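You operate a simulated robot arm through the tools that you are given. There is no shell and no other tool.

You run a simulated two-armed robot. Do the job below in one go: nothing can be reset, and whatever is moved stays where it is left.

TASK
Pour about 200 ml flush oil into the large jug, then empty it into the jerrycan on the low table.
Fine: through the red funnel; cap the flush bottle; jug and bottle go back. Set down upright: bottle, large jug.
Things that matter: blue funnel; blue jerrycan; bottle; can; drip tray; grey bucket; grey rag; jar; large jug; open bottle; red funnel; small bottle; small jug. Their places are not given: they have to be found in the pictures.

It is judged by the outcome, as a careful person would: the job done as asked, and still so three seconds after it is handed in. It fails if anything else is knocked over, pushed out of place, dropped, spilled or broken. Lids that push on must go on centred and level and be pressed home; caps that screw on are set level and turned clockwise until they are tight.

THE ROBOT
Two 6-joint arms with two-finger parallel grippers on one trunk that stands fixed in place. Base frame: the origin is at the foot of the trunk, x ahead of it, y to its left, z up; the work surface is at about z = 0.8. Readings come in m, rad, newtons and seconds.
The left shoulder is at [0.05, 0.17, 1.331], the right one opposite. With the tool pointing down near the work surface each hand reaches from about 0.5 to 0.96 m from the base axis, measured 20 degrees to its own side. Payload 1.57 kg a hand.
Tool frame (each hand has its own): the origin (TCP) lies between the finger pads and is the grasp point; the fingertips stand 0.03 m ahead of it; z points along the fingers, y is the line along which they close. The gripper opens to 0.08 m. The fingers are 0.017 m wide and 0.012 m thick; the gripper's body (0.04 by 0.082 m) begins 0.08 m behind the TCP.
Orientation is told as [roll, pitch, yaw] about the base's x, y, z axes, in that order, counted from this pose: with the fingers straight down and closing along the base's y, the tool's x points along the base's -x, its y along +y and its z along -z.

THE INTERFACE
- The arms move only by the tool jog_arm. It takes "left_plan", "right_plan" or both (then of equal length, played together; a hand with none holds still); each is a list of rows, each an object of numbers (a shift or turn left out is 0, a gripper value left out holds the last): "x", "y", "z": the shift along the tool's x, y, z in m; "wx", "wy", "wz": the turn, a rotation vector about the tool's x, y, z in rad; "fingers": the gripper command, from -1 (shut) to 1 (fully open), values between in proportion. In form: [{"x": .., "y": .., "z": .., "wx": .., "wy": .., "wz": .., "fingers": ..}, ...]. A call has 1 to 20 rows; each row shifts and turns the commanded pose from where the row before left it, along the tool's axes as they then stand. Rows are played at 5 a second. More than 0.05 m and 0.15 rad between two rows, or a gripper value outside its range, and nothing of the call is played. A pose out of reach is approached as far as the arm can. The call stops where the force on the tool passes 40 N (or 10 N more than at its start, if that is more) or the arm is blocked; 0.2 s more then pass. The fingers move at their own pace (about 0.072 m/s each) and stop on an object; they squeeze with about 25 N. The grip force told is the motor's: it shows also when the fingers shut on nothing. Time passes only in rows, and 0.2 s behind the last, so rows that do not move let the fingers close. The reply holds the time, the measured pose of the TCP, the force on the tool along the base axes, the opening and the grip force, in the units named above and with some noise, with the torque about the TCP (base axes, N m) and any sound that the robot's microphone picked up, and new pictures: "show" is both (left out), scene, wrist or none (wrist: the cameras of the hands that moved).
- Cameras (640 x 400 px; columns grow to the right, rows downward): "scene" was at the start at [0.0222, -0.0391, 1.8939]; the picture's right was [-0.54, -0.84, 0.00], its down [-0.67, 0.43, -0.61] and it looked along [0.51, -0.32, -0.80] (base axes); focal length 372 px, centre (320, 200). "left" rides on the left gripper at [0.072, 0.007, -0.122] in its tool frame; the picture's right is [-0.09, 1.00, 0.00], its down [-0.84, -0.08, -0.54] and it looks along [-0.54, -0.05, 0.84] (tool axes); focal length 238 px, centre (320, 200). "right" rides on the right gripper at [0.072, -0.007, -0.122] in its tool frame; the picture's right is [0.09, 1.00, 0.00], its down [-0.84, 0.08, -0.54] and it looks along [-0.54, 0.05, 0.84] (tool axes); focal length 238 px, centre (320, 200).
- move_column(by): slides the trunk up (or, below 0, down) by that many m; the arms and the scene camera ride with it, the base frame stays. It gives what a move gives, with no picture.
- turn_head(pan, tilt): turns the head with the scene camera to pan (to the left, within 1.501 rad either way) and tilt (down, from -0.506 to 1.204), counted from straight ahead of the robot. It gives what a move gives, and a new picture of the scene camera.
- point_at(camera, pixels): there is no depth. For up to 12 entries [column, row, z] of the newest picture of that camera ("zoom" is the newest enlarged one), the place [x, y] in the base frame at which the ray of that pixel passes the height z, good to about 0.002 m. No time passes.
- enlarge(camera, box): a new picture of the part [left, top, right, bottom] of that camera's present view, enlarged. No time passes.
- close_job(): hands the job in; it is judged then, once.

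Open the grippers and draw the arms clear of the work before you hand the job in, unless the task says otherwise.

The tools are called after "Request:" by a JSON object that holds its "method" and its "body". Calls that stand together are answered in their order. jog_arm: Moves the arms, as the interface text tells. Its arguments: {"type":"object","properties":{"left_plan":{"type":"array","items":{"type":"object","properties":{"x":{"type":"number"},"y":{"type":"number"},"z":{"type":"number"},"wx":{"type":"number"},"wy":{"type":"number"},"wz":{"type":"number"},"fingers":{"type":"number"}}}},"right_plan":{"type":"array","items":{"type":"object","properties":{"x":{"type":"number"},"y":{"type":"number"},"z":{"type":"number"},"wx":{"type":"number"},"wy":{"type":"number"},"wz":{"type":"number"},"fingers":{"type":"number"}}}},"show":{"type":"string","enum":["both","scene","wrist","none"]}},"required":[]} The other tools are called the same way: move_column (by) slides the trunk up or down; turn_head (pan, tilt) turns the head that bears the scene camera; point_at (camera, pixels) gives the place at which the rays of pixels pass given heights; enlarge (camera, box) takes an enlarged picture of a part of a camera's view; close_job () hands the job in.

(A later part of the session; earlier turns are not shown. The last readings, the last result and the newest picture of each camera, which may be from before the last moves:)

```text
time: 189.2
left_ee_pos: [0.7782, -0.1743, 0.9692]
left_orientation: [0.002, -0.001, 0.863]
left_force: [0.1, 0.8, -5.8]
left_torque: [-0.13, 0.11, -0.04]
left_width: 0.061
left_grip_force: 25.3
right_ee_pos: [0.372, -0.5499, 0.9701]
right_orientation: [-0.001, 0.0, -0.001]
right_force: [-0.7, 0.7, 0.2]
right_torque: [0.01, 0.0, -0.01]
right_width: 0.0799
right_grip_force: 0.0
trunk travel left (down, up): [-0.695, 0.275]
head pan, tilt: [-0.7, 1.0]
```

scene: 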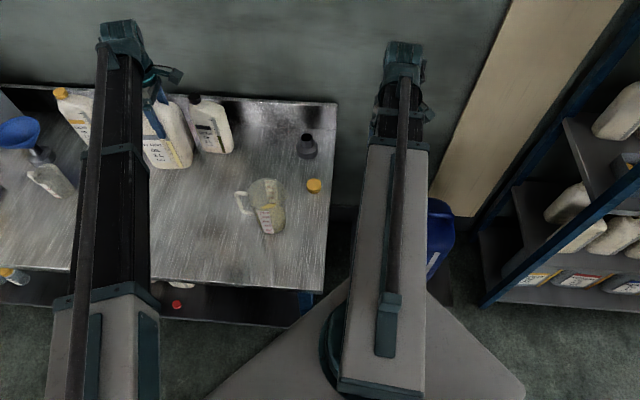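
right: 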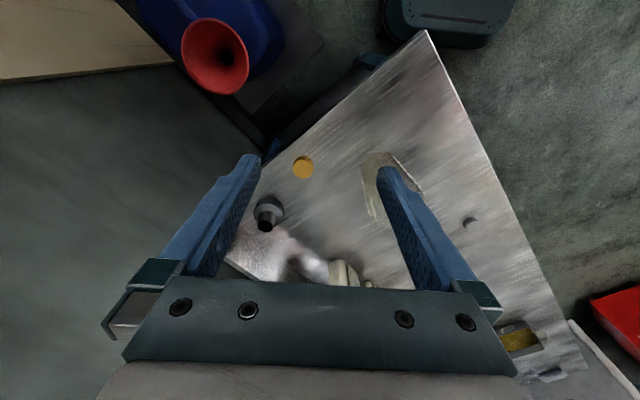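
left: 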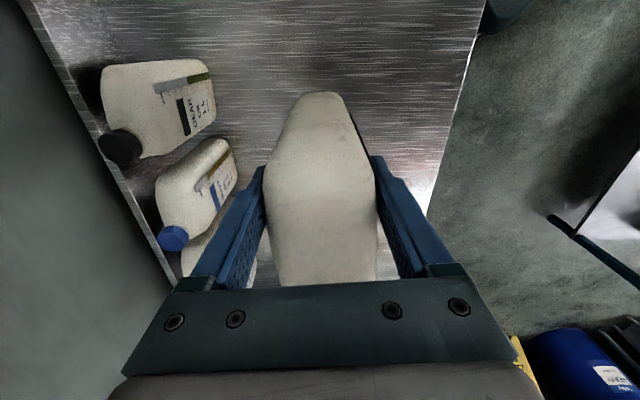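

Request:
{"method": "move_column", "body": {"by": -0.0015}}

Request:
{"method": "move_column", "body": {"by": -0.0015}}

```text
time: 189.7
left_ee_pos: [0.7777, -0.174, 0.9701]
left_orientation: [0.0, -0.002, 0.864]
left_force: [3.3, -0.9, 10.3]
left_torque: [-0.43, -0.14, 0.05]
left_width: 0.0611
left_grip_force: 24.2
right_ee_pos: [0.371, -0.5503, 0.9693]
right_orientation: [0.0, 0.0, 0.0]
right_force: [-0.4, -0.1, -0.4]
right_torque: [0.01, 0.0, 0.02]
right_width: 0.0799
right_grip_force: 0.0
trunk travel left (down, up): [-0.694, 0.276]
head pan, tilt: [-0.7, 1.0]
```

```text
time: 190.2
left_ee_pos: [0.7772, -0.1738, 0.9672]
left_orientation: [-0.001, -0.002, 0.863]
left_force: [6.4, -1.3, 22.5]
left_torque: [0.02, -0.54, -0.02]
left_width: 0.0611
left_grip_force: 24.6
right_ee_pos: [0.3703, -0.5506, 0.9678]
right_orientation: [0.002, 0.001, -0.001]
right_force: [-0.2, -0.1, 0.1]
right_torque: [0.01, 0.01, 0.01]
right_width: 0.0798
right_grip_force: 0.1
trunk travel left (down, up): [-0.692, 0.278]
head pan, tilt: [-0.7, 1.0]
```

The bottle is down on the bench. I ease the load by 2 mm, release, and rise.

Request:
{"method": "move_column", "body": {"by": 0.002}}

Request:
{"method": "jog_arm", "body": {"left_plan": [{"fingers": -0.2}, {"fingers": 0.6}, {"fingers": 1}, {"fingers": 1}], "show": "none"}}

Request:
{"method": "move_column", "body": {"by": 0.2}}

Request:
{"method": "jog_arm", "body": {"left_plan": [{"x": 0.0, "y": 0.04}, {"y": 0.04}, {"y": 0.04}, {"y": 0.04}, {"y": 0.04}, {}], "show": "both"}}

Request:
{"method": "enlarge", "body": {"camera": "scene", "box": [100, 60, 260, 220]}}

```text
time: 190.7
left_ee_pos: [0.7772, -0.1749, 0.969]
left_orientation: [0.005, 0.0, 0.866]
left_force: [-0.2, -0.5, -7.3]
left_torque: [-0.14, 0.13, -0.01]
left_width: 0.0611
left_grip_force: 24.9
right_ee_pos: [0.372, -0.5496, 0.968]
right_orientation: [0.0, 0.0, -0.001]
right_force: [0.2, 0.7, 0.5]
right_torque: [0.0, 0.0, -0.01]
right_width: 0.0799
right_grip_force: 0.0
trunk travel left (down, up): [-0.694, 0.276]
head pan, tilt: [-0.7, 1.0]
```

```text
time: 191.7
left_ee_pos: [0.7768, -0.1739, 0.9684]
left_orientation: [0.002, -0.003, 0.864]
left_force: [0.1, -0.2, -0.1]
left_torque: [0.01, -0.01, 0.0]
left_width: 0.0801
left_grip_force: 0.1
right_ee_pos: [0.3713, -0.5499, 0.9687]
right_orientation: [0.001, 0.0, 0.0]
right_force: [0.2, -0.9, 1.2]
right_torque: [-0.03, 0.0, 0.0]
right_width: 0.0801
right_grip_force: 0.0
trunk travel left (down, up): [-0.694, 0.276]
head pan, tilt: [-0.7, 1.0]
```

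```text
time: 193.9
left_ee_pos: [0.7777, -0.1745, 1.1698]
left_orientation: [0.002, -0.002, 0.864]
left_force: [0.0, -0.5, 0.1]
left_torque: [0.0, 0.0, 0.0]
left_width: 0.0798
left_grip_force: 0.0
right_ee_pos: [0.3726, -0.5497, 1.1696]
right_orientation: [0.0, 0.002, 0.0]
right_force: [0.0, -0.1, -0.4]
right_torque: [0.0, 0.01, 0.0]
right_width: 0.08
right_grip_force: 0.1
trunk travel left (down, up): [-0.894, 0.076]
head pan, tilt: [-0.7, 1.0]
```

```text
time: 195.3
left_ee_pos: [0.6258, -0.0445, 1.1694]
left_orientation: [0.002, -0.001, 0.863]
left_force: [-0.3, 0.3, 0.3]
left_torque: [0.0, 0.01, 0.0]
left_width: 0.0798
left_grip_force: 0.1
right_ee_pos: [0.3726, -0.5509, 1.1682]
right_orientation: [0.0, 0.0, 0.0]
right_force: [0.2, -0.4, -0.2]
right_torque: [-0.04, 0.04, 0.04]
right_width: 0.0799
right_grip_force: 0.1
trunk travel left (down, up): [-0.894, 0.076]
head pan, tilt: [-0.7, 1.0]
```

scene: 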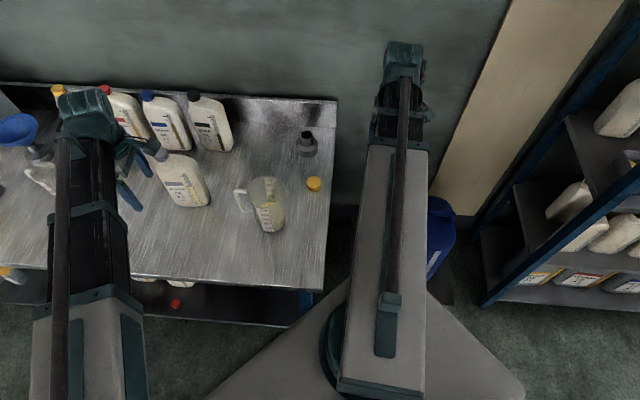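
left: 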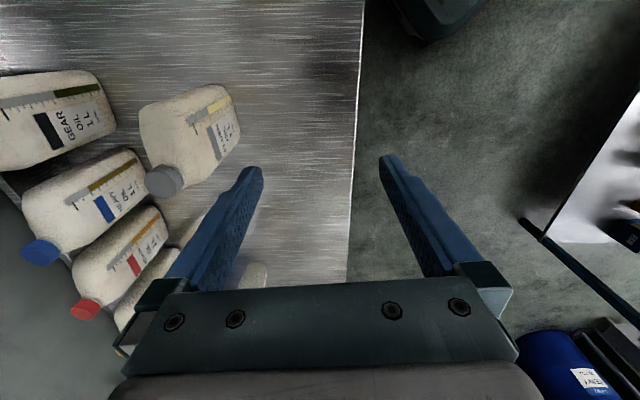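

```text
2.50 times, centred on (180, 140) of scene
```

zoom: 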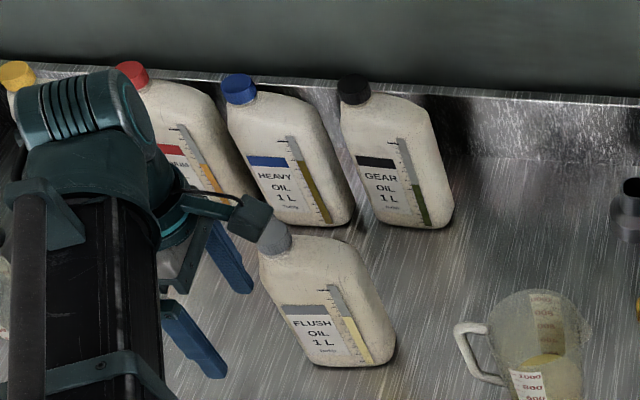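

The bottle is back upright, label facing as before, and capped. Now I move the left arm clear to the open floor in front of the bench's left side, and swing the right hand to yaw 0.785 toward the jug handle.

Request:
{"method": "jog_arm", "body": {"left_plan": [{"x": -0.0242, "y": 0.0391}, {"x": -0.0242, "y": 0.0391}, {"x": -0.0242, "y": 0.0391}, {"x": -0.0242, "y": 0.0391}, {"x": -0.0242, "y": 0.0391}, {"x": -0.0242, "y": 0.0391}, {"x": -0.0242, "y": 0.0391}, {"x": -0.0242, "y": 0.0391}, {"x": -0.0242, "y": 0.0391}, {}], "show": "none"}}

Request:
{"method": "jog_arm", "body": {"right_plan": [{"x": -0.03, "y": 0.034}, {"x": -0.03, "y": 0.034}, {"x": -0.03, "y": 0.034}, {"x": -0.03, "y": 0.034}, {"x": -0.03, "y": 0.034}, {"x": -0.03, "y": 0.034}, {"x": -0.03, "y": 0.034}, {"x": -0.03, "y": 0.034}, {"wz": -0.13}, {"wz": -0.13}, {"wz": -0.13}, {"wz": -0.13}, {"wz": -0.13}, {"wz": -0.135}, {}], "show": "both"}}

```text
time: 197.5
left_ee_pos: [0.4969, 0.3495, 1.1696]
left_orientation: [0.002, -0.001, 0.864]
left_force: [0.3, -0.4, -0.1]
left_torque: [0.0, 0.04, 0.0]
left_width: 0.0802
left_grip_force: 0.1
left hand out of reach, approached as far as the arm can: row 7, 9
right_ee_pos: [0.3727, -0.5505, 1.1687]
right_orientation: [0.001, 0.001, 0.0]
right_force: [0.0, 0.1, 0.5]
right_torque: [0.0, 0.02, 0.0]
right_width: 0.0801
right_grip_force: 0.1
trunk travel left (down, up): [-0.894, 0.076]
head pan, tilt: [-0.7, 1.0]
```

```text
time: 200.7
left_ee_pos: [0.4975, 0.3499, 1.1687]
left_orientation: [0.001, -0.001, 0.863]
left_force: [0.1, 0.1, 0.5]
left_torque: [0.02, 0.01, 0.0]
left_width: 0.0799
left_grip_force: 0.1
right_ee_pos: [0.611, -0.2778, 1.17]
right_orientation: [0.0, 0.001, 0.786]
right_force: [-0.6, -0.2, 0.1]
right_torque: [0.0, 0.01, 0.0]
right_width: 0.0799
right_grip_force: 0.0
trunk travel left (down, up): [-0.894, 0.076]
head pan, tilt: [-0.7, 1.0]
```

scene: 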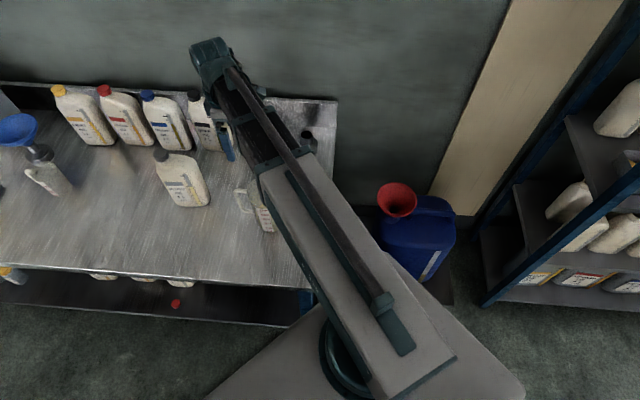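
right: 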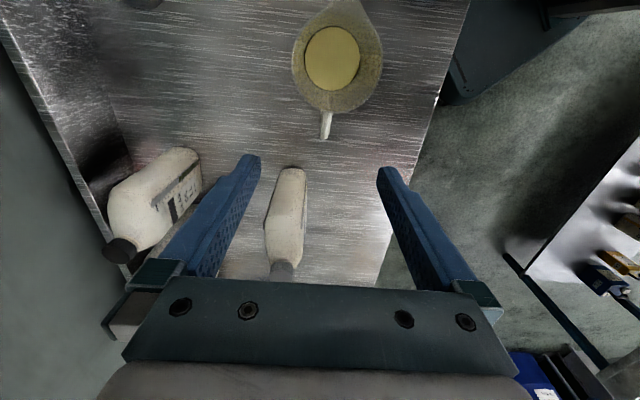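

Good views: funnel at scene (397,198) and the jug's handle at right-cam (327,123). I zoom on both.

Request:
{"method": "enlarge", "body": {"camera": "scene", "box": [360, 165, 480, 305]}}

Request:
{"method": "point_at", "body": {"camera": "scene", "pixels": [[397, 198, 0.66], [397, 198, 0.68], [397, 198, 0.7], [397, 198, 0.72], [377, 198, 0.69], [417, 203, 0.69]]}}

Request:
{"method": "enlarge", "body": {"camera": "right", "box": [270, 0, 400, 150]}}

Request:
{"method": "point_at", "body": {"camera": "zoom", "pixels": [[309, 368, 0.93], [312, 300, 0.935], [298, 330, 0.935], [322, 330, 0.935], [330, 110, 0.83]]}}

```text
2.86 times, centred on (420, 235) of scene
```

zoom: 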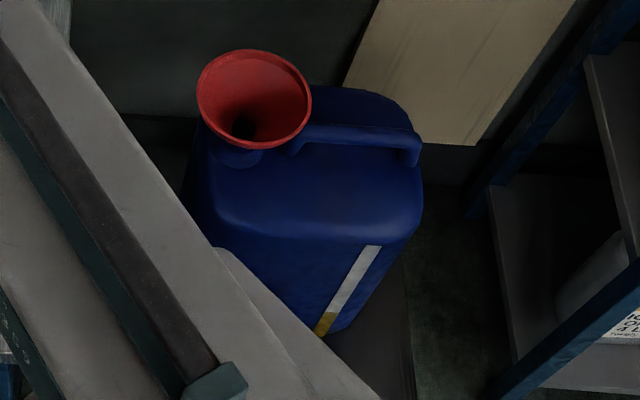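

```text
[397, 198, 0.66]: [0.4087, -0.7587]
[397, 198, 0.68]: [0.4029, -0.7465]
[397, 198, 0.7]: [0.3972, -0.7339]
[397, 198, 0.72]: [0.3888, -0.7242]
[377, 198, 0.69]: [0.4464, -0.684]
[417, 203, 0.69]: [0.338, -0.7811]
```

```text
2.67 times, centred on (335, 75) of right
```

zoom: 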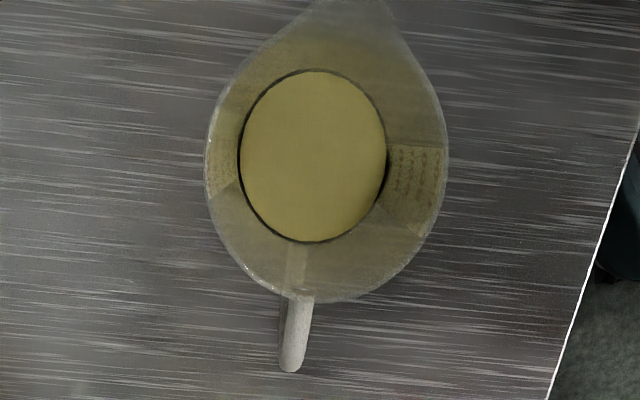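

```text
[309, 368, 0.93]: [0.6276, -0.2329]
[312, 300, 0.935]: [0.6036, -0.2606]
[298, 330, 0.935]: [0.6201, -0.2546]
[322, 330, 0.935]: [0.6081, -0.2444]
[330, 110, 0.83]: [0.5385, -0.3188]
```

Request:
{"method": "enlarge", "body": {"camera": "right", "box": [300, 90, 360, 150]}}

Request:
{"method": "point_at", "body": {"camera": "zoom", "pixels": [[320, 200, 0.935]]}}

```text
6.67 times, centred on (330, 120) of right
```

zoom: 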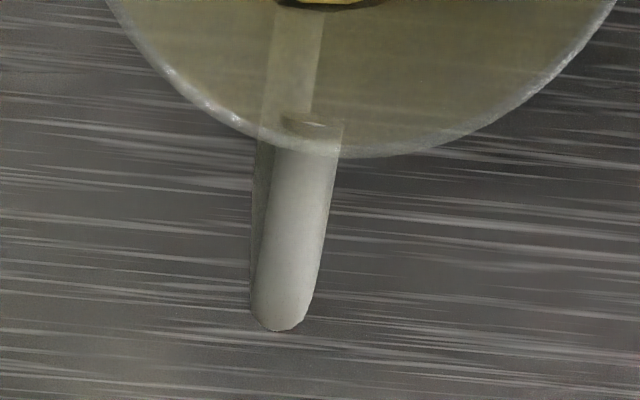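

```text
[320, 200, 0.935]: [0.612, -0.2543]
```

Request:
{"method": "point_at", "body": {"camera": "zoom", "pixels": [[307, 150, 0.935], [286, 290, 0.93], [296, 230, 0.935], [268, 230, 0.935], [325, 230, 0.935], [278, 325, 0.92]]}}

```text
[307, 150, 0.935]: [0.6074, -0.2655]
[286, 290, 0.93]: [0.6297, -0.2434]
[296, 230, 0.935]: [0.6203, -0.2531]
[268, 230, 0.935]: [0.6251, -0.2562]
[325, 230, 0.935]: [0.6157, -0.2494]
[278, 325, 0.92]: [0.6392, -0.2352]
```

Handle bar runs along 43.6° with its outer upright near (0.633,-0.240). I position the right hand there and lower to z≈0.97.

Request:
{"method": "jog_arm", "body": {"right_plan": [{"wz": 0.025}, {"x": -0.0203, "y": 0.006}, {"x": -0.0203, "y": 0.006}, {}], "show": "none"}}

Request:
{"method": "move_column", "body": {"by": -0.17}}

Request:
{"method": "jog_arm", "body": {"right_plan": [{}], "show": "both"}}

Request:
{"method": "enlarge", "body": {"camera": "right", "box": [220, 0, 420, 240]}}

```text
time: 201.7
left_ee_pos: [0.4965, 0.3493, 1.1687]
left_orientation: [0.002, -0.002, 0.864]
left_force: [0.4, 0.5, -0.3]
left_torque: [0.0, -0.02, -0.01]
left_width: 0.0797
left_grip_force: 0.1
right_ee_pos: [0.6327, -0.2404, 1.1697]
right_orientation: [0.001, -0.001, 0.761]
right_force: [0.2, 0.0, 0.0]
right_torque: [-0.01, -0.03, -0.01]
right_width: 0.0799
right_grip_force: 0.1
trunk travel left (down, up): [-0.894, 0.076]
head pan, tilt: [-0.7, 1.0]
```

```text
time: 203.6
left_ee_pos: [0.495, 0.3496, 0.9997]
left_orientation: [0.001, -0.002, 0.864]
left_force: [0.4, -0.1, -0.5]
left_torque: [0.0, -0.01, 0.01]
left_width: 0.08
left_grip_force: 0.0
right_ee_pos: [0.6335, -0.2407, 0.9996]
right_orientation: [0.002, 0.0, 0.762]
right_force: [-0.2, 0.8, -1.5]
right_torque: [0.02, -0.03, -0.01]
right_width: 0.0801
right_grip_force: 0.1
trunk travel left (down, up): [-0.724, 0.246]
head pan, tilt: [-0.7, 1.0]
```

```text
time: 204.0
left_ee_pos: [0.4968, 0.3499, 0.9987]
left_orientation: [0.001, -0.002, 0.864]
left_force: [-0.6, -0.5, 0.0]
left_torque: [-0.01, 0.0, 0.03]
left_width: 0.0802
left_grip_force: 0.1
right_ee_pos: [0.6321, -0.2406, 0.9996]
right_orientation: [0.0, -0.001, 0.761]
right_force: [-0.2, -1.1, 0.7]
right_torque: [0.0, 0.01, -0.02]
right_width: 0.0798
right_grip_force: 0.1
trunk travel left (down, up): [-0.724, 0.246]
head pan, tilt: [-0.7, 1.0]
```

scene: 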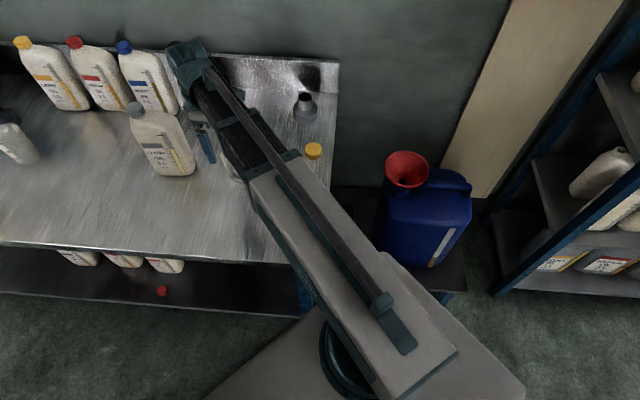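
right: 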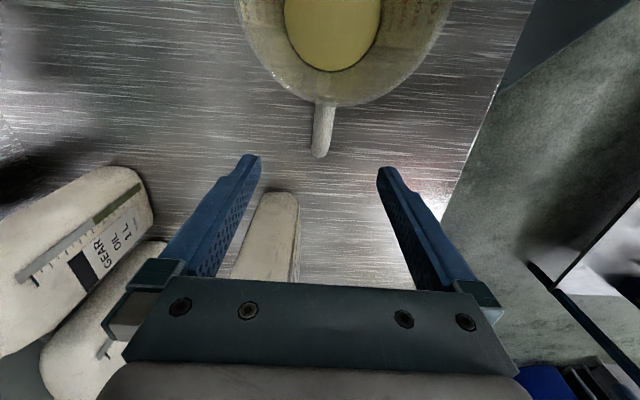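

```text
1.67 times, centred on (320, 120) of right
```

zoom: 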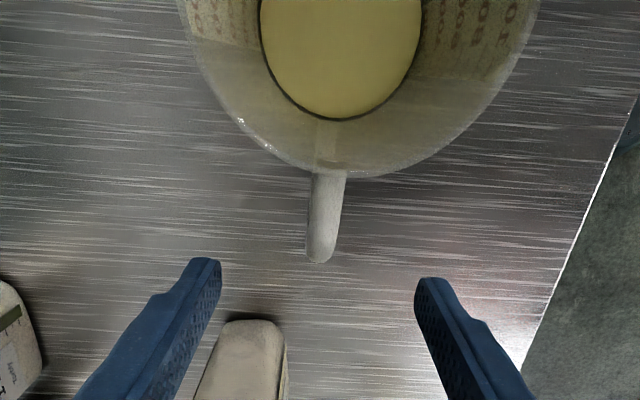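

The handle is laterally centred between the fingers. I confirm its outer end and continue lowering.

Request:
{"method": "point_at", "body": {"camera": "zoom", "pixels": [[320, 260, 0.92], [321, 255, 0.935], [325, 200, 0.935], [340, 180, 0.93]]}}

Request:
{"method": "move_column", "body": {"by": -0.07}}

Request:
{"method": "enlarge", "body": {"camera": "right", "box": [180, 0, 460, 280]}}

```text
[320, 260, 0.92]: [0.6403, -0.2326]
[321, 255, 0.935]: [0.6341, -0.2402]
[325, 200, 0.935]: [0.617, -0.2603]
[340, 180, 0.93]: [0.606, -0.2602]
```

```text
time: 205.1
left_ee_pos: [0.4966, 0.3494, 0.9286]
left_orientation: [0.001, -0.003, 0.865]
left_force: [-0.4, 0.1, 0.5]
left_torque: [0.02, 0.0, -0.01]
left_width: 0.0803
left_grip_force: 0.0
right_ee_pos: [0.6327, -0.2416, 0.9295]
right_orientation: [0.0, 0.0, 0.762]
right_force: [1.0, 0.1, 0.6]
right_torque: [-0.02, 0.0, 0.02]
right_width: 0.0801
right_grip_force: 0.1
trunk travel left (down, up): [-0.654, 0.316]
head pan, tilt: [-0.7, 1.0]
```

```text
1.43 times, centred on (320, 140) of right
```

zoom: 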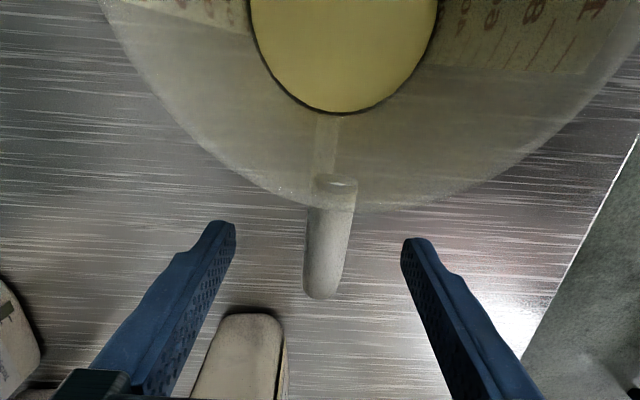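

The fingers straddle the handle. I lower to TCP ≈0.873 and close on it.

Request:
{"method": "move_column", "body": {"by": -0.04}}

Request:
{"method": "move_column", "body": {"by": -0.015}}

Request:
{"method": "enlarge", "body": {"camera": "right", "box": [180, 0, 460, 280]}}

Request:
{"method": "enlarge", "body": {"camera": "scene", "box": [170, 20, 320, 170]}}

```text
time: 205.9
left_ee_pos: [0.4964, 0.349, 0.8872]
left_orientation: [0.003, -0.002, 0.863]
left_force: [0.2, -0.4, 0.8]
left_torque: [0.01, -0.02, -0.01]
left_width: 0.0801
left_grip_force: 0.1
right_ee_pos: [0.6328, -0.241, 0.8901]
right_orientation: [0.0, -0.001, 0.761]
right_force: [-0.2, 1.3, -0.2]
right_torque: [0.03, -0.05, 0.03]
right_width: 0.0803
right_grip_force: 0.1
trunk travel left (down, up): [-0.614, 0.356]
head pan, tilt: [-0.7, 1.0]
```

```text
time: 206.4
left_ee_pos: [0.4959, 0.3507, 0.8781]
left_orientation: [0.0, -0.003, 0.864]
left_force: [0.0, -0.1, 0.4]
left_torque: [-0.02, 0.03, -0.02]
left_width: 0.0799
left_grip_force: 0.1
right_ee_pos: [0.634, -0.2413, 0.8788]
right_orientation: [-0.003, -0.005, 0.763]
right_force: [4.0, 3.1, 21.2]
right_torque: [-0.43, 0.55, 0.06]
right_width: 0.0801
right_grip_force: 0.1
trunk travel left (down, up): [-0.603, 0.367]
head pan, tilt: [-0.7, 1.0]
stopped: the force on the tool passed its limit at 72 N (the readings are from after the stop); the commanded pose is now the measured one
```

```text
1.43 times, centred on (320, 140) of right
```

zoom: 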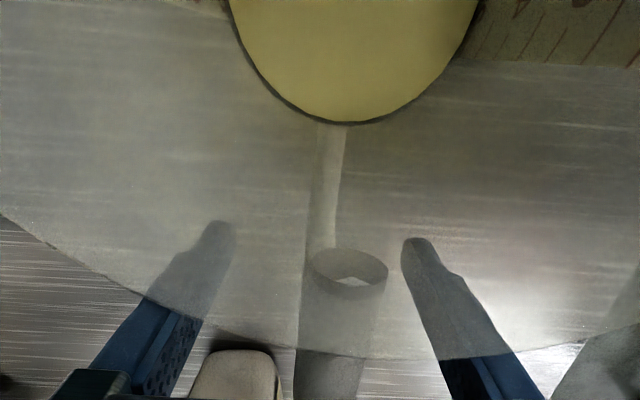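

```text
2.67 times, centred on (245, 95) of scene
```

zoom: 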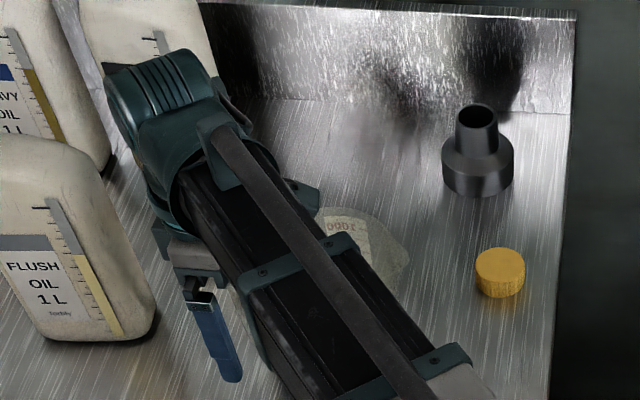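

The palm touched the handle top/jug rim at TCP 0.879. I back up 5 mm and then close on the handle.

Request:
{"method": "move_column", "body": {"by": 0.005}}

Request:
{"method": "jog_arm", "body": {"right_plan": [{"fingers": 0.3}, {"fingers": -0.4}, {"fingers": -1}, {"fingers": -1}, {"fingers": -1}, {"fingers": -1}], "show": "wrist"}}

Request:
{"method": "enlarge", "body": {"camera": "right", "box": [180, 0, 460, 280]}}

```text
time: 206.9
left_ee_pos: [0.4969, 0.3496, 0.8841]
left_orientation: [0.002, -0.003, 0.863]
left_force: [0.1, -0.9, -0.3]
left_torque: [-0.01, 0.0, -0.02]
left_width: 0.0798
left_grip_force: 0.0
right_ee_pos: [0.6345, -0.2411, 0.8824]
right_orientation: [-0.001, -0.001, 0.762]
right_force: [0.9, -0.2, -0.1]
right_torque: [-0.01, 0.03, 0.0]
right_width: 0.0798
right_grip_force: 0.1
trunk travel left (down, up): [-0.608, 0.362]
head pan, tilt: [-0.7, 1.0]
```

```text
time: 208.3
left_ee_pos: [0.4952, 0.3503, 0.8824]
left_orientation: [0.003, -0.002, 0.864]
left_force: [-0.1, -0.1, 0.2]
left_torque: [0.05, 0.02, 0.02]
left_width: 0.0801
left_grip_force: 0.2
right_ee_pos: [0.6338, -0.2407, 0.8828]
right_orientation: [0.001, -0.001, 0.763]
right_force: [-0.6, -0.1, 0.7]
right_torque: [0.12, 0.22, -0.07]
right_width: 0.0128
right_grip_force: 24.5
trunk travel left (down, up): [-0.608, 0.362]
head pan, tilt: [-0.7, 1.0]
```

right: 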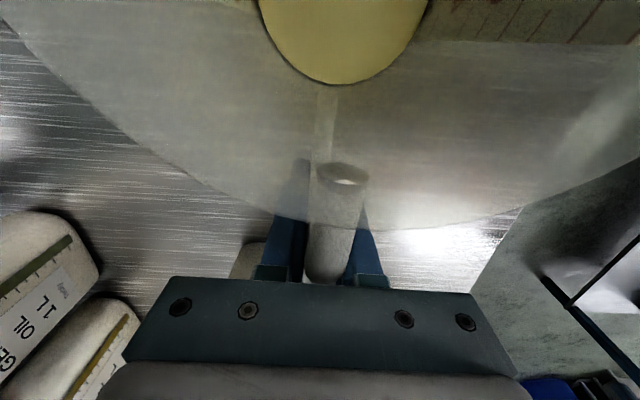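

```text
1.43 times, centred on (320, 140) of right
```

zoom: 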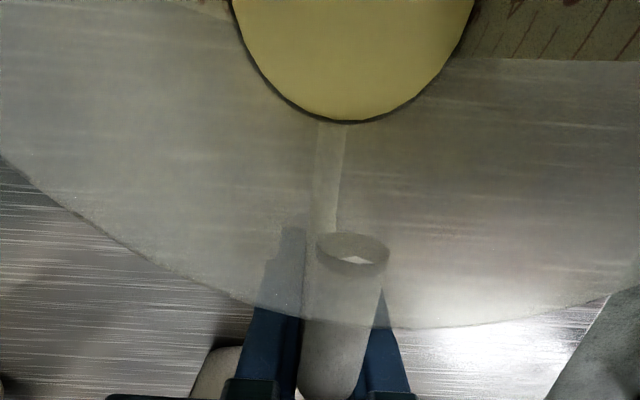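

Handle gripped (12.8 mm). I lift 1 cm and watch for sagging.

Request:
{"method": "move_column", "body": {"by": 0.01}}

Request:
{"method": "enlarge", "body": {"camera": "right", "box": [180, 0, 460, 280]}}

Request:
{"method": "enlarge", "body": {"camera": "scene", "box": [170, 20, 320, 170]}}

```text
time: 208.9
left_ee_pos: [0.4963, 0.3493, 0.8924]
left_orientation: [0.001, 0.0, 0.863]
left_force: [0.5, 0.7, -0.2]
left_torque: [0.0, 0.01, 0.01]
left_width: 0.0801
left_grip_force: 0.0
right_ee_pos: [0.635, -0.2403, 0.8921]
right_orientation: [0.0, 0.0, 0.761]
right_force: [1.5, 0.1, -3.2]
right_torque: [0.22, -0.25, 0.03]
right_width: 0.0132
right_grip_force: 25.0
trunk travel left (down, up): [-0.618, 0.352]
head pan, tilt: [-0.7, 1.0]
```

```text
1.43 times, centred on (320, 140) of right
```

zoom: 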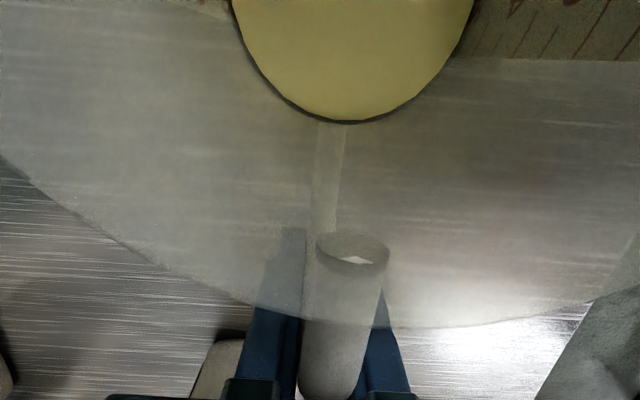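

```text
2.67 times, centred on (245, 95) of scene
```

zoom: 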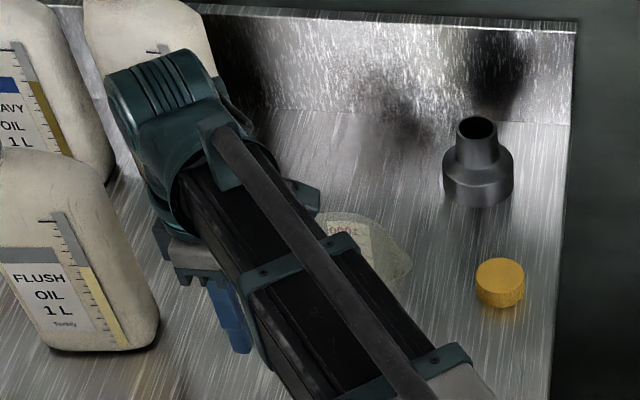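

No sag; weight ~3.3 N. I raise the jug 0.25 m, then carry it slowly toward the funnel.

Request:
{"method": "move_column", "body": {"by": 0.25}}

Request:
{"method": "jog_arm", "body": {"right_plan": [{"x": 0.014, "y": -0.007}, {"x": 0.0281, "y": -0.0141}, {"x": 0.0281, "y": -0.0141}, {"x": 0.0281, "y": -0.0141}, {"x": 0.0281, "y": -0.0141}, {"x": 0.0281, "y": -0.0141}, {"x": 0.0281, "y": -0.0141}, {"x": 0.0281, "y": -0.0141}, {"x": 0.0281, "y": -0.0141}, {"x": 0.0281, "y": -0.0141}, {"x": 0.0281, "y": -0.0141}, {"x": 0.0281, "y": -0.0141}, {"x": 0.0281, "y": -0.0141}, {"x": 0.0281, "y": -0.0141}, {"x": 0.0281, "y": -0.0141}, {"x": 0.0281, "y": -0.0141}, {"x": 0.0281, "y": -0.0141}, {"x": 0.0281, "y": -0.0141}, {"x": 0.0281, "y": -0.0141}, {"x": 0.014, "y": -0.007}], "show": "both"}}

```text
time: 211.5
left_ee_pos: [0.4966, 0.3488, 1.142]
left_orientation: [0.003, -0.003, 0.865]
left_force: [-0.7, -0.3, -0.2]
left_torque: [-0.02, 0.02, 0.0]
left_width: 0.0801
left_grip_force: 0.1
right_ee_pos: [0.6344, -0.2399, 1.1428]
right_orientation: [0.0, -0.002, 0.761]
right_force: [-0.7, 0.0, -3.6]
right_torque: [0.2, -0.22, 0.03]
right_width: 0.0125
right_grip_force: 24.8
trunk travel left (down, up): [-0.868, 0.102]
head pan, tilt: [-0.7, 1.0]
```

```text
time: 215.7
left_ee_pos: [0.4975, 0.349, 1.1423]
left_orientation: [0.002, -0.003, 0.865]
left_force: [-0.6, 0.0, 0.1]
left_torque: [-0.01, -0.02, 0.03]
left_width: 0.0799
left_grip_force: 0.0
right_ee_pos: [0.4338, -0.8025, 1.142]
right_orientation: [0.0, -0.002, 0.763]
right_force: [0.1, 0.4, -1.9]
right_torque: [0.18, -0.23, 0.0]
right_width: 0.0129
right_grip_force: 25.3
trunk travel left (down, up): [-0.868, 0.102]
head pan, tilt: [-0.7, 1.0]
```

scene: 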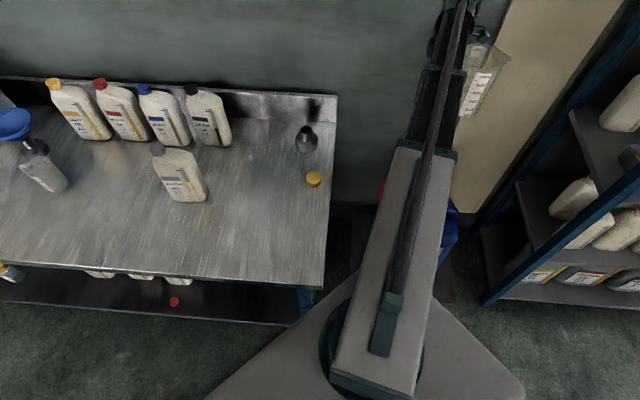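
right: 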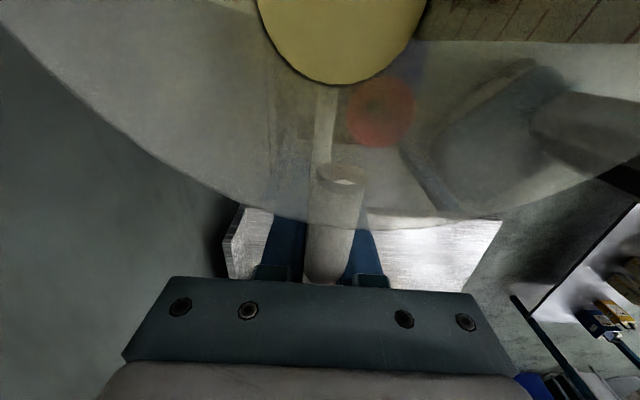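

The funnel shows through the jug at right-cam (382,110). I take rays on it here to refine its location.

Request:
{"method": "enlarge", "body": {"camera": "right", "box": [320, 60, 440, 160]}}

Request:
{"method": "point_at", "body": {"camera": "right", "pixels": [[382, 110, 0.68], [382, 110, 0.7], [382, 110, 0.72], [382, 110, 0.74], [347, 110, 0.71], [417, 110, 0.71], [382, 145, 0.71], [382, 76, 0.71]]}}

```text
4.00 times, centred on (380, 110) of right
```

zoom: 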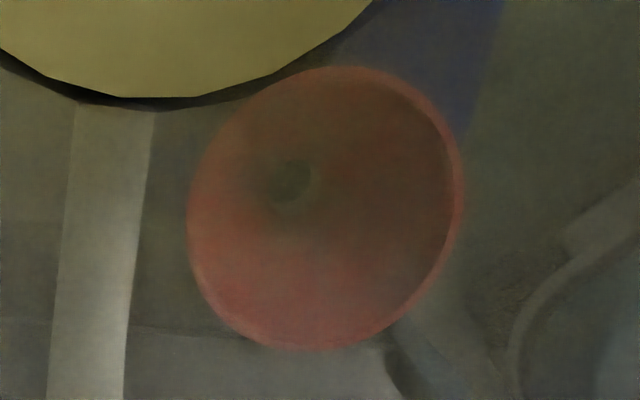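

```text
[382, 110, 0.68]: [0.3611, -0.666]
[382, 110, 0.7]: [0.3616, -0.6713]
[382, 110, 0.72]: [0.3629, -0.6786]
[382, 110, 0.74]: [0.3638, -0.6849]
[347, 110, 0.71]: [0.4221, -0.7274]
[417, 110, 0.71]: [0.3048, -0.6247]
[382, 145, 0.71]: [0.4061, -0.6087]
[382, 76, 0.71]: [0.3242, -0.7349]
```

Rays suggest the funnel rim is nearer z≈0.755 at (0.37,-0.70). I'll check how near the right-hand rack is before swinging the jug there.

Request:
{"method": "point_at", "body": {"camera": "scene", "pixels": [[487, 300, 0.0], [487, 300, 0.3], [478, 215, 0.9], [520, 180, 1.1], [575, 115, 1.1], [600, 60, 1.2]]}}

Request:
{"method": "enlarge", "body": {"camera": "scene", "box": [400, 0, 640, 320]}}

```text
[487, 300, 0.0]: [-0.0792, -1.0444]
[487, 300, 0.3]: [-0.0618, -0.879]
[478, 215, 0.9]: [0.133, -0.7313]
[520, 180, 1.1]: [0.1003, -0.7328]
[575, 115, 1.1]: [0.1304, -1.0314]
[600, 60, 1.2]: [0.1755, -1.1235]
```

```text
1.25 times, centred on (520, 160) of scene
```

zoom: 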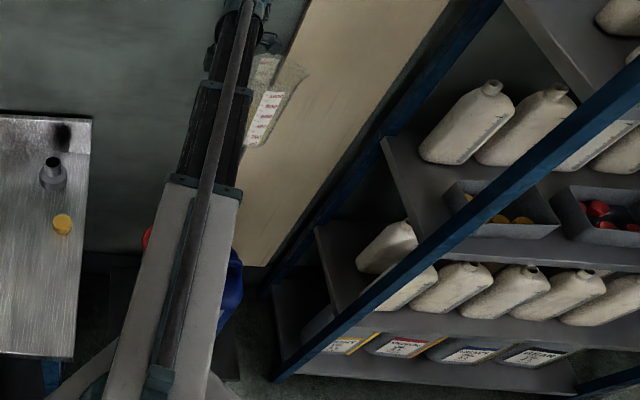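

The rack is ~0.5 m away, so there's room. I turn the jug so its spout points back toward the robot (yaw ≈ -1.03).

Request:
{"method": "jog_arm", "body": {"right_plan": [{"wz": 0.07}, {"wz": 0.13}, {"wz": 0.13}, {"wz": 0.13}, {"wz": 0.13}, {"wz": 0.13}, {"wz": 0.13}, {"wz": 0.13}, {"wz": 0.13}, {"wz": 0.13}, {"wz": 0.13}, {"wz": 0.13}, {"wz": 0.13}, {"wz": 0.1}, {"wz": 0.06}, {}], "show": "both"}}

Request:
{"method": "enlarge", "body": {"camera": "right", "box": [160, 0, 480, 280]}}

```text
time: 219.1
left_ee_pos: [0.497, 0.3491, 1.142]
left_orientation: [0.001, -0.002, 0.864]
left_force: [-1.2, 0.0, -0.4]
left_torque: [-0.01, 0.06, 0.0]
left_width: 0.0799
left_grip_force: 0.0
right_ee_pos: [0.4334, -0.8028, 1.1425]
right_orientation: [0.002, 0.0, -1.029]
right_force: [-0.5, 0.4, -3.6]
right_torque: [-0.29, -0.13, 0.01]
right_width: 0.0128
right_grip_force: 24.5
trunk travel left (down, up): [-0.868, 0.102]
head pan, tilt: [-0.7, 1.0]
```

scene: 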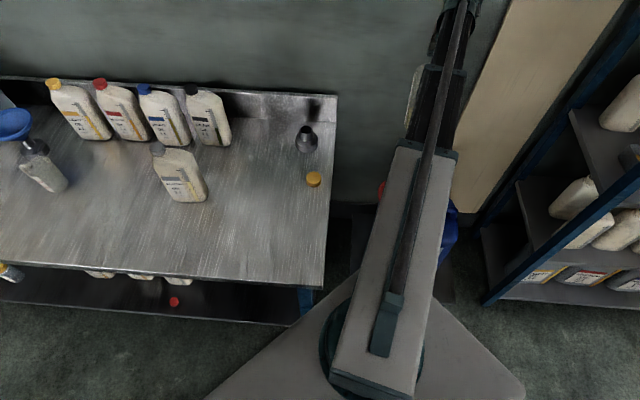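
right: 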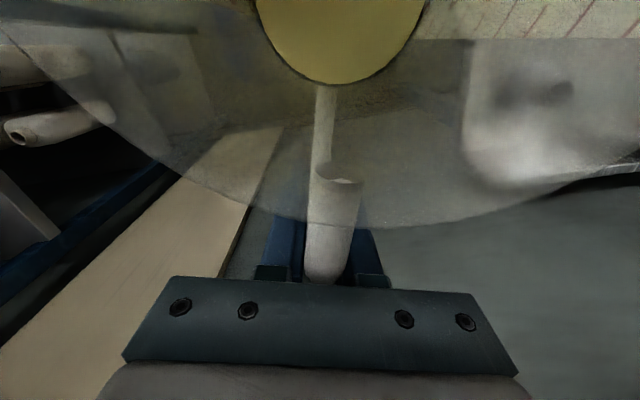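

```text
1.43 times, centred on (320, 140) of right
```

zoom: 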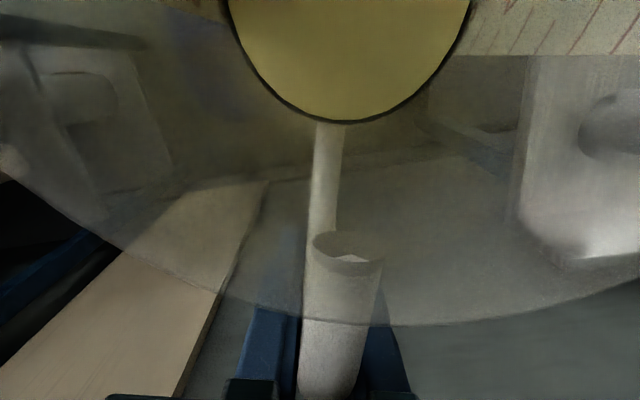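

By combining rays I put the funnel rim at (0.369,-0.692), z≈0.76, radius 0.07. I set the TCP 7 mm further out, lower the column to 0.97, and tilt the jug to ~55° (below pouring).

Request:
{"method": "move_column", "body": {"by": -0.17}}

Request:
{"method": "jog_arm", "body": {"right_plan": [{"x": -0.006}, {"wy": -0.06}, {"wy": -0.1}, {"wy": -0.1}, {"wy": -0.1}, {"wy": -0.1}, {"wy": -0.1}, {"wy": -0.1}, {"wy": -0.1}, {"wy": -0.1}, {"wy": -0.1}, {}], "show": "both"}}

```text
time: 221.0
left_ee_pos: [0.4962, 0.3503, 0.973]
left_orientation: [0.002, -0.002, 0.863]
left_force: [-0.1, -0.4, -0.5]
left_torque: [-0.02, 0.01, 0.0]
left_width: 0.0801
left_grip_force: 0.1
right_ee_pos: [0.4337, -0.8046, 0.9732]
right_orientation: [0.002, 0.0, -1.028]
right_force: [-0.2, -0.5, -3.3]
right_torque: [-0.26, -0.16, 0.0]
right_width: 0.0128
right_grip_force: 25.1
trunk travel left (down, up): [-0.698, 0.272]
head pan, tilt: [-0.7, 1.0]
```

```text
time: 223.6
left_ee_pos: [0.4963, 0.349, 0.9728]
left_orientation: [0.001, -0.002, 0.864]
left_force: [0.1, 0.1, -0.1]
left_torque: [0.01, -0.02, -0.01]
left_width: 0.08
left_grip_force: 0.0
right_ee_pos: [0.4366, -0.8099, 1.066]
right_orientation: [0.003, -0.96, -1.032]
right_force: [-0.1, 0.8, -3.5]
right_torque: [-0.09, -0.03, -0.01]
right_width: 0.0128
right_grip_force: 25.0
right hand out of reach, approached as far as the arm can: row 3, 4, 5, 6, 7, 8, 9, 10, 11
trunk travel left (down, up): [-0.698, 0.272]
head pan, tilt: [-0.7, 1.0]
```

scene: 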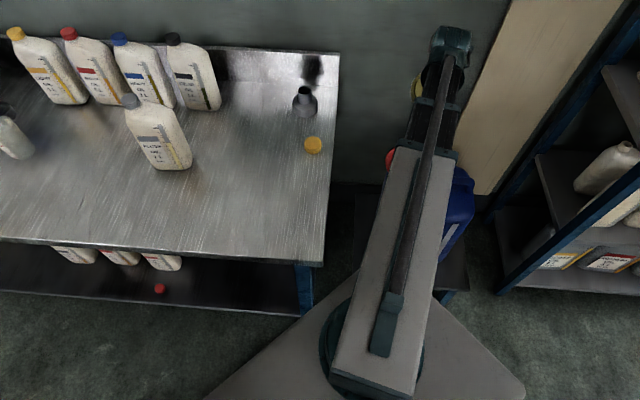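
right: 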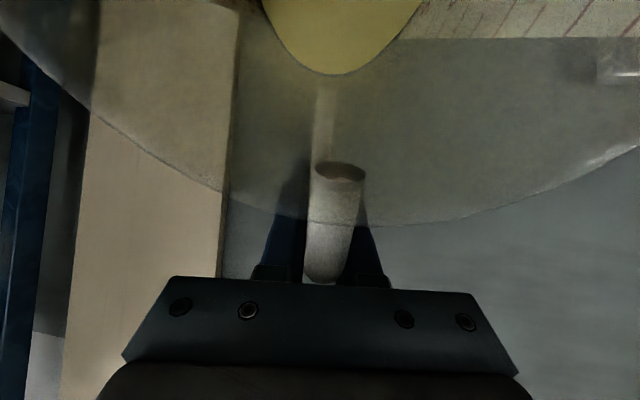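

The jug tilts rigidly with the hand and the oil stays in. To watch the pour from the side I turn the left hand (in free space) so its camera looks across toward the funnel.

Request:
{"method": "jog_arm", "body": {"left_plan": [{"wz": 0.15}, {"wz": 0.15}, {"wz": 0.15}, {"wz": 0.15}, {"wz": 0.15}, {"wz": 0.15}, {"wz": 0.15}, {"wz": 0.15}, {"wz": 0.15}, {"wz": 0.15}, {"wz": 0.15}, {"wz": 0.15}, {"wz": 0.15}, {"wz": 0.15}, {"wz": 0.15}, {"wz": 0.15}, {"wz": 0.15}], "show": "none"}}

Request:
{"method": "jog_arm", "body": {"left_plan": [{"wy": -0.15}, {"wy": -0.15}, {"wy": -0.15}, {"wy": -0.15}, {"wy": -0.15}, {"wy": -0.1}, {}], "show": "wrist"}}

```text
time: 227.2
left_ee_pos: [0.4975, 0.3505, 0.9728]
left_orientation: [0.0, 0.002, -1.687]
left_force: [-0.2, 0.0, -0.1]
left_torque: [-0.01, 0.0, -0.01]
left_width: 0.0798
left_grip_force: 0.1
right_ee_pos: [0.4365, -0.8094, 1.0676]
right_orientation: [0.003, -0.957, -1.031]
right_force: [0.5, -0.5, -2.7]
right_torque: [-0.11, -0.09, 0.04]
right_width: 0.0129
right_grip_force: 25.1
trunk travel left (down, up): [-0.698, 0.272]
head pan, tilt: [-0.7, 1.0]
```

```text
time: 228.8
left_ee_pos: [0.5027, 0.3411, 1.0291]
left_orientation: [0.016, -0.733, -1.683]
left_force: [-0.3, 0.2, -0.6]
left_torque: [0.02, 0.01, -0.02]
left_width: 0.08
left_grip_force: 0.0
left hand out of reach, approached as far as the arm can: row 1, 2, 3, 4, 5, 6
right_ee_pos: [0.4364, -0.8087, 1.0655]
right_orientation: [0.004, -0.958, -1.031]
right_force: [0.1, -0.8, -3.5]
right_torque: [-0.08, -0.06, 0.0]
right_width: 0.0127
right_grip_force: 25.0
trunk travel left (down, up): [-0.698, 0.272]
head pan, tilt: [-0.7, 1.0]
```

left: 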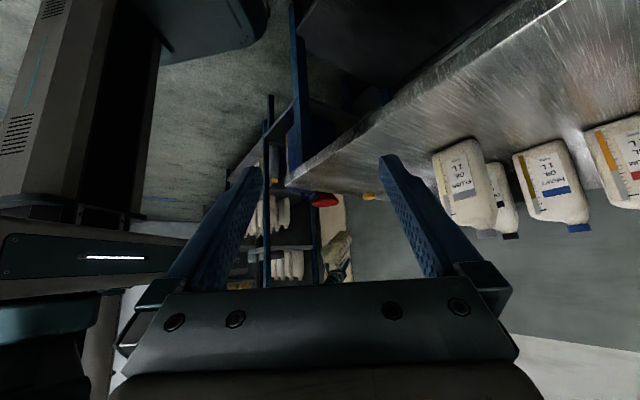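

The left camera (image upside-down) now sees the red funnel at (325,200) and the jug near (340,250). I zoom there.

Request:
{"method": "enlarge", "body": {"camera": "left", "box": [290, 175, 380, 285]}}

```text
3.64 times, centred on (335, 230) of left
```

zoom: 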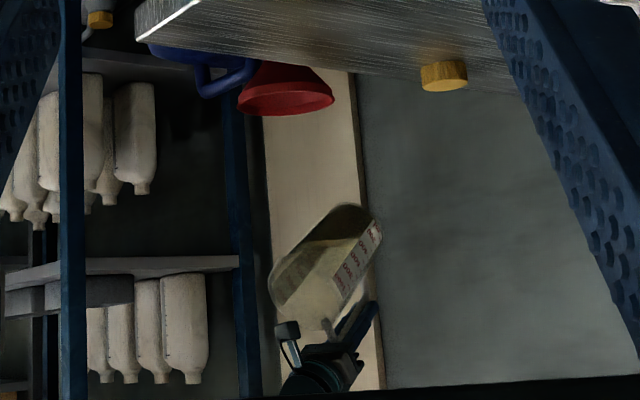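

A clear side view: the funnel rim (y≈110) and the tilted jug (y≈205–320), ~0.12 m apart vertically. I lower 0.07 m and tilt to ~65°.

Request:
{"method": "move_column", "body": {"by": -0.07}}

Request:
{"method": "jog_arm", "body": {"right_plan": [{"wy": -0.06}, {"wy": -0.06}, {"wy": -0.06}, {}], "show": "none"}}

Request:
{"method": "enlarge", "body": {"camera": "left", "box": [290, 175, 380, 285]}}

```text
time: 229.9
left_ee_pos: [0.5028, 0.3401, 0.9599]
left_orientation: [0.016, -0.732, -1.682]
left_force: [0.3, 0.5, 0.1]
left_torque: [0.01, -0.03, 0.0]
left_width: 0.08
left_grip_force: 0.1
right_ee_pos: [0.4363, -0.8092, 0.9956]
right_orientation: [0.003, -0.959, -1.031]
right_force: [-1.0, 0.0, -2.1]
right_torque: [-0.12, -0.04, -0.01]
right_width: 0.0129
right_grip_force: 25.8
trunk travel left (down, up): [-0.628, 0.342]
head pan, tilt: [-0.7, 1.0]
```

```text
time: 230.9
left_ee_pos: [0.5022, 0.3411, 0.9586]
left_orientation: [0.016, -0.732, -1.685]
left_force: [1.1, 0.7, 0.4]
left_torque: [-0.01, 0.0, 0.0]
left_width: 0.08
left_grip_force: 0.1
right_ee_pos: [0.4356, -0.8101, 1.0294]
right_orientation: [0.004, -1.138, -1.033]
right_force: [0.0, -0.1, -3.0]
right_torque: [-0.04, -0.02, 0.04]
right_width: 0.0128
right_grip_force: 25.0
right hand out of reach, approached as far as the arm can: row 1, 2, 3
trunk travel left (down, up): [-0.628, 0.342]
head pan, tilt: [-0.7, 1.0]
```

```text
3.64 times, centred on (335, 230) of left
```

zoom: 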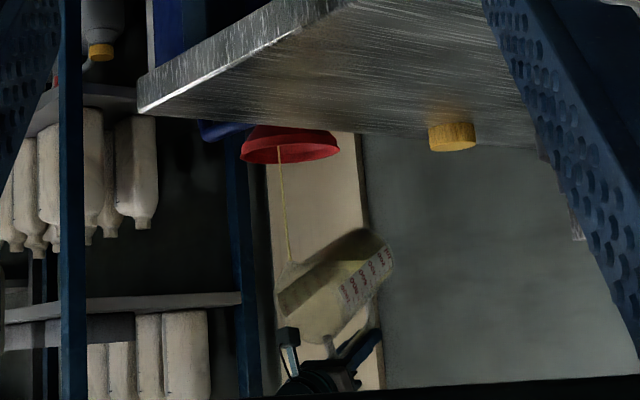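

Pouring has begun: a thin stream at zoom (283,200) falls into the funnel near its centre. I let it run and lower the column a little to shorten the fall.

Request:
{"method": "move_column", "body": {"by": -0.05}}

Request:
{"method": "enlarge", "body": {"camera": "left", "box": [290, 165, 380, 275]}}

```text
time: 231.8
left_ee_pos: [0.5022, 0.3406, 0.9079]
left_orientation: [0.017, -0.735, -1.685]
left_force: [-0.2, 0.1, 0.0]
left_torque: [0.0, 0.02, -0.03]
left_width: 0.0799
left_grip_force: 0.1
right_ee_pos: [0.4359, -0.8095, 0.9795]
right_orientation: [0.004, -1.136, -1.033]
right_force: [-1.0, -0.3, -2.7]
right_torque: [-0.08, -0.03, 0.01]
right_width: 0.013
right_grip_force: 24.7
trunk travel left (down, up): [-0.578, 0.392]
head pan, tilt: [-0.7, 1.0]
```

```text
3.64 times, centred on (335, 220) of left
```

zoom: 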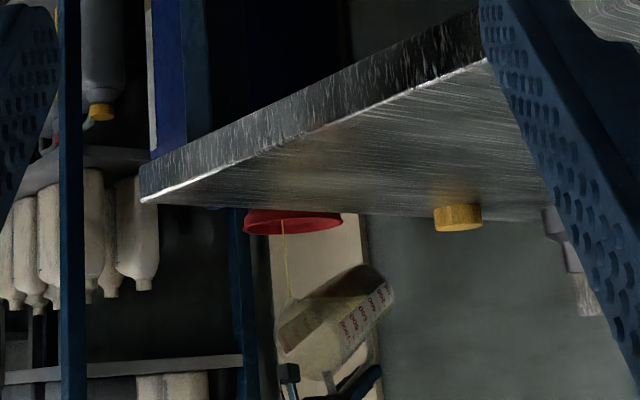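

Stream continues into the funnel's middle. I tilt slowly on to ~1.26 rad.

Request:
{"method": "jog_arm", "body": {"right_plan": [{"wy": -0.03}, {"wy": -0.03}, {"wy": -0.03}, {"wy": -0.03}, {}, {}, {}], "show": "none"}}

Request:
{"method": "enlarge", "body": {"camera": "left", "box": [290, 175, 380, 285]}}

```text
time: 233.4
left_ee_pos: [0.5022, 0.3412, 0.9095]
left_orientation: [0.015, -0.731, -1.685]
left_force: [-0.1, 0.1, -0.8]
left_torque: [0.01, 0.01, 0.02]
left_width: 0.0804
left_grip_force: 0.1
right_ee_pos: [0.4361, -0.8098, 1.0042]
right_orientation: [0.006, -1.253, -1.034]
right_force: [0.3, -0.2, -2.7]
right_torque: [-0.04, -0.02, 0.04]
right_width: 0.0127
right_grip_force: 24.6
right hand out of reach, approached as far as the arm can: row 1, 2, 3, 4
trunk travel left (down, up): [-0.578, 0.392]
head pan, tilt: [-0.7, 1.0]
```

```text
3.64 times, centred on (335, 230) of left
```

zoom: 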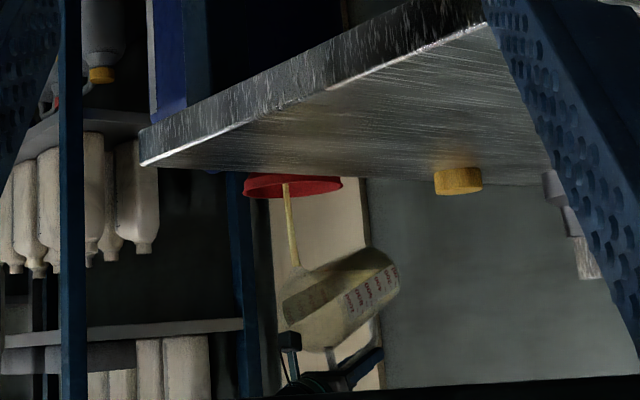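

A stronger stream, still landing near the funnel's centre. I hold ~2 s.

Request:
{"method": "jog_arm", "body": {"right_plan": [{}, {}, {}, {}, {}, {}, {}, {}], "show": "none"}}

Request:
{"method": "enlarge", "body": {"camera": "left", "box": [290, 175, 380, 285]}}

```text
time: 235.2
left_ee_pos: [0.5021, 0.3408, 0.9088]
left_orientation: [0.015, -0.732, -1.685]
left_force: [0.4, -0.5, -0.1]
left_torque: [0.0, -0.02, 0.0]
left_width: 0.08
left_grip_force: 0.0
right_ee_pos: [0.4356, -0.8086, 1.004]
right_orientation: [0.008, -1.254, -1.035]
right_force: [0.1, 0.2, -1.2]
right_torque: [-0.02, -0.02, 0.02]
right_width: 0.0127
right_grip_force: 24.9
trunk travel left (down, up): [-0.578, 0.392]
head pan, tilt: [-0.7, 1.0]
```

```text
3.64 times, centred on (335, 230) of left
```

zoom: 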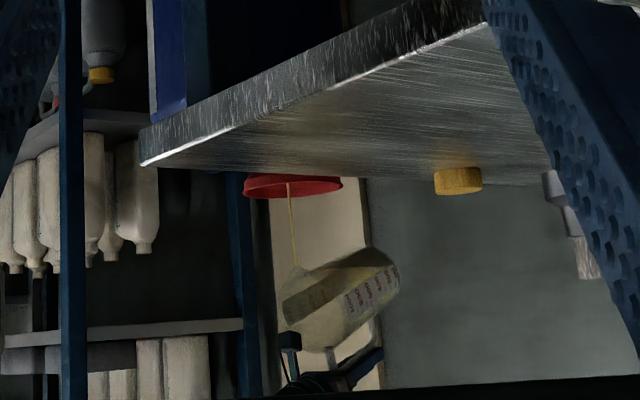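

Flow thins as expected. I tilt on to ~1.38 and hold.

Request:
{"method": "jog_arm", "body": {"right_plan": [{"wy": -0.03}, {"wy": -0.03}, {"wy": -0.03}, {"wy": -0.03}, {}, {}, {}, {}, {}, {}], "show": "none"}}

Request:
{"method": "enlarge", "body": {"camera": "left", "box": [290, 175, 380, 285]}}

```text
time: 237.4
left_ee_pos: [0.5022, 0.3411, 0.909]
left_orientation: [0.016, -0.734, -1.684]
left_force: [0.6, -0.9, 0.0]
left_torque: [-0.02, -0.03, 0.01]
left_width: 0.0802
left_grip_force: 0.1
right_ee_pos: [0.4365, -0.8104, 1.0302]
right_orientation: [0.011, -1.375, -1.039]
right_force: [-1.4, 0.9, -0.5]
right_torque: [-0.03, -0.01, 0.0]
right_width: 0.013
right_grip_force: 24.6
right hand out of reach, approached as far as the arm can: row 1, 2, 3, 4
trunk travel left (down, up): [-0.578, 0.392]
head pan, tilt: [-0.7, 1.0]
```

```text
3.64 times, centred on (335, 230) of left
```

zoom: 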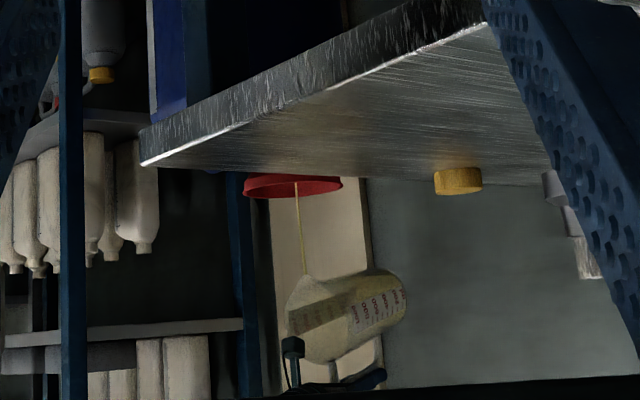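

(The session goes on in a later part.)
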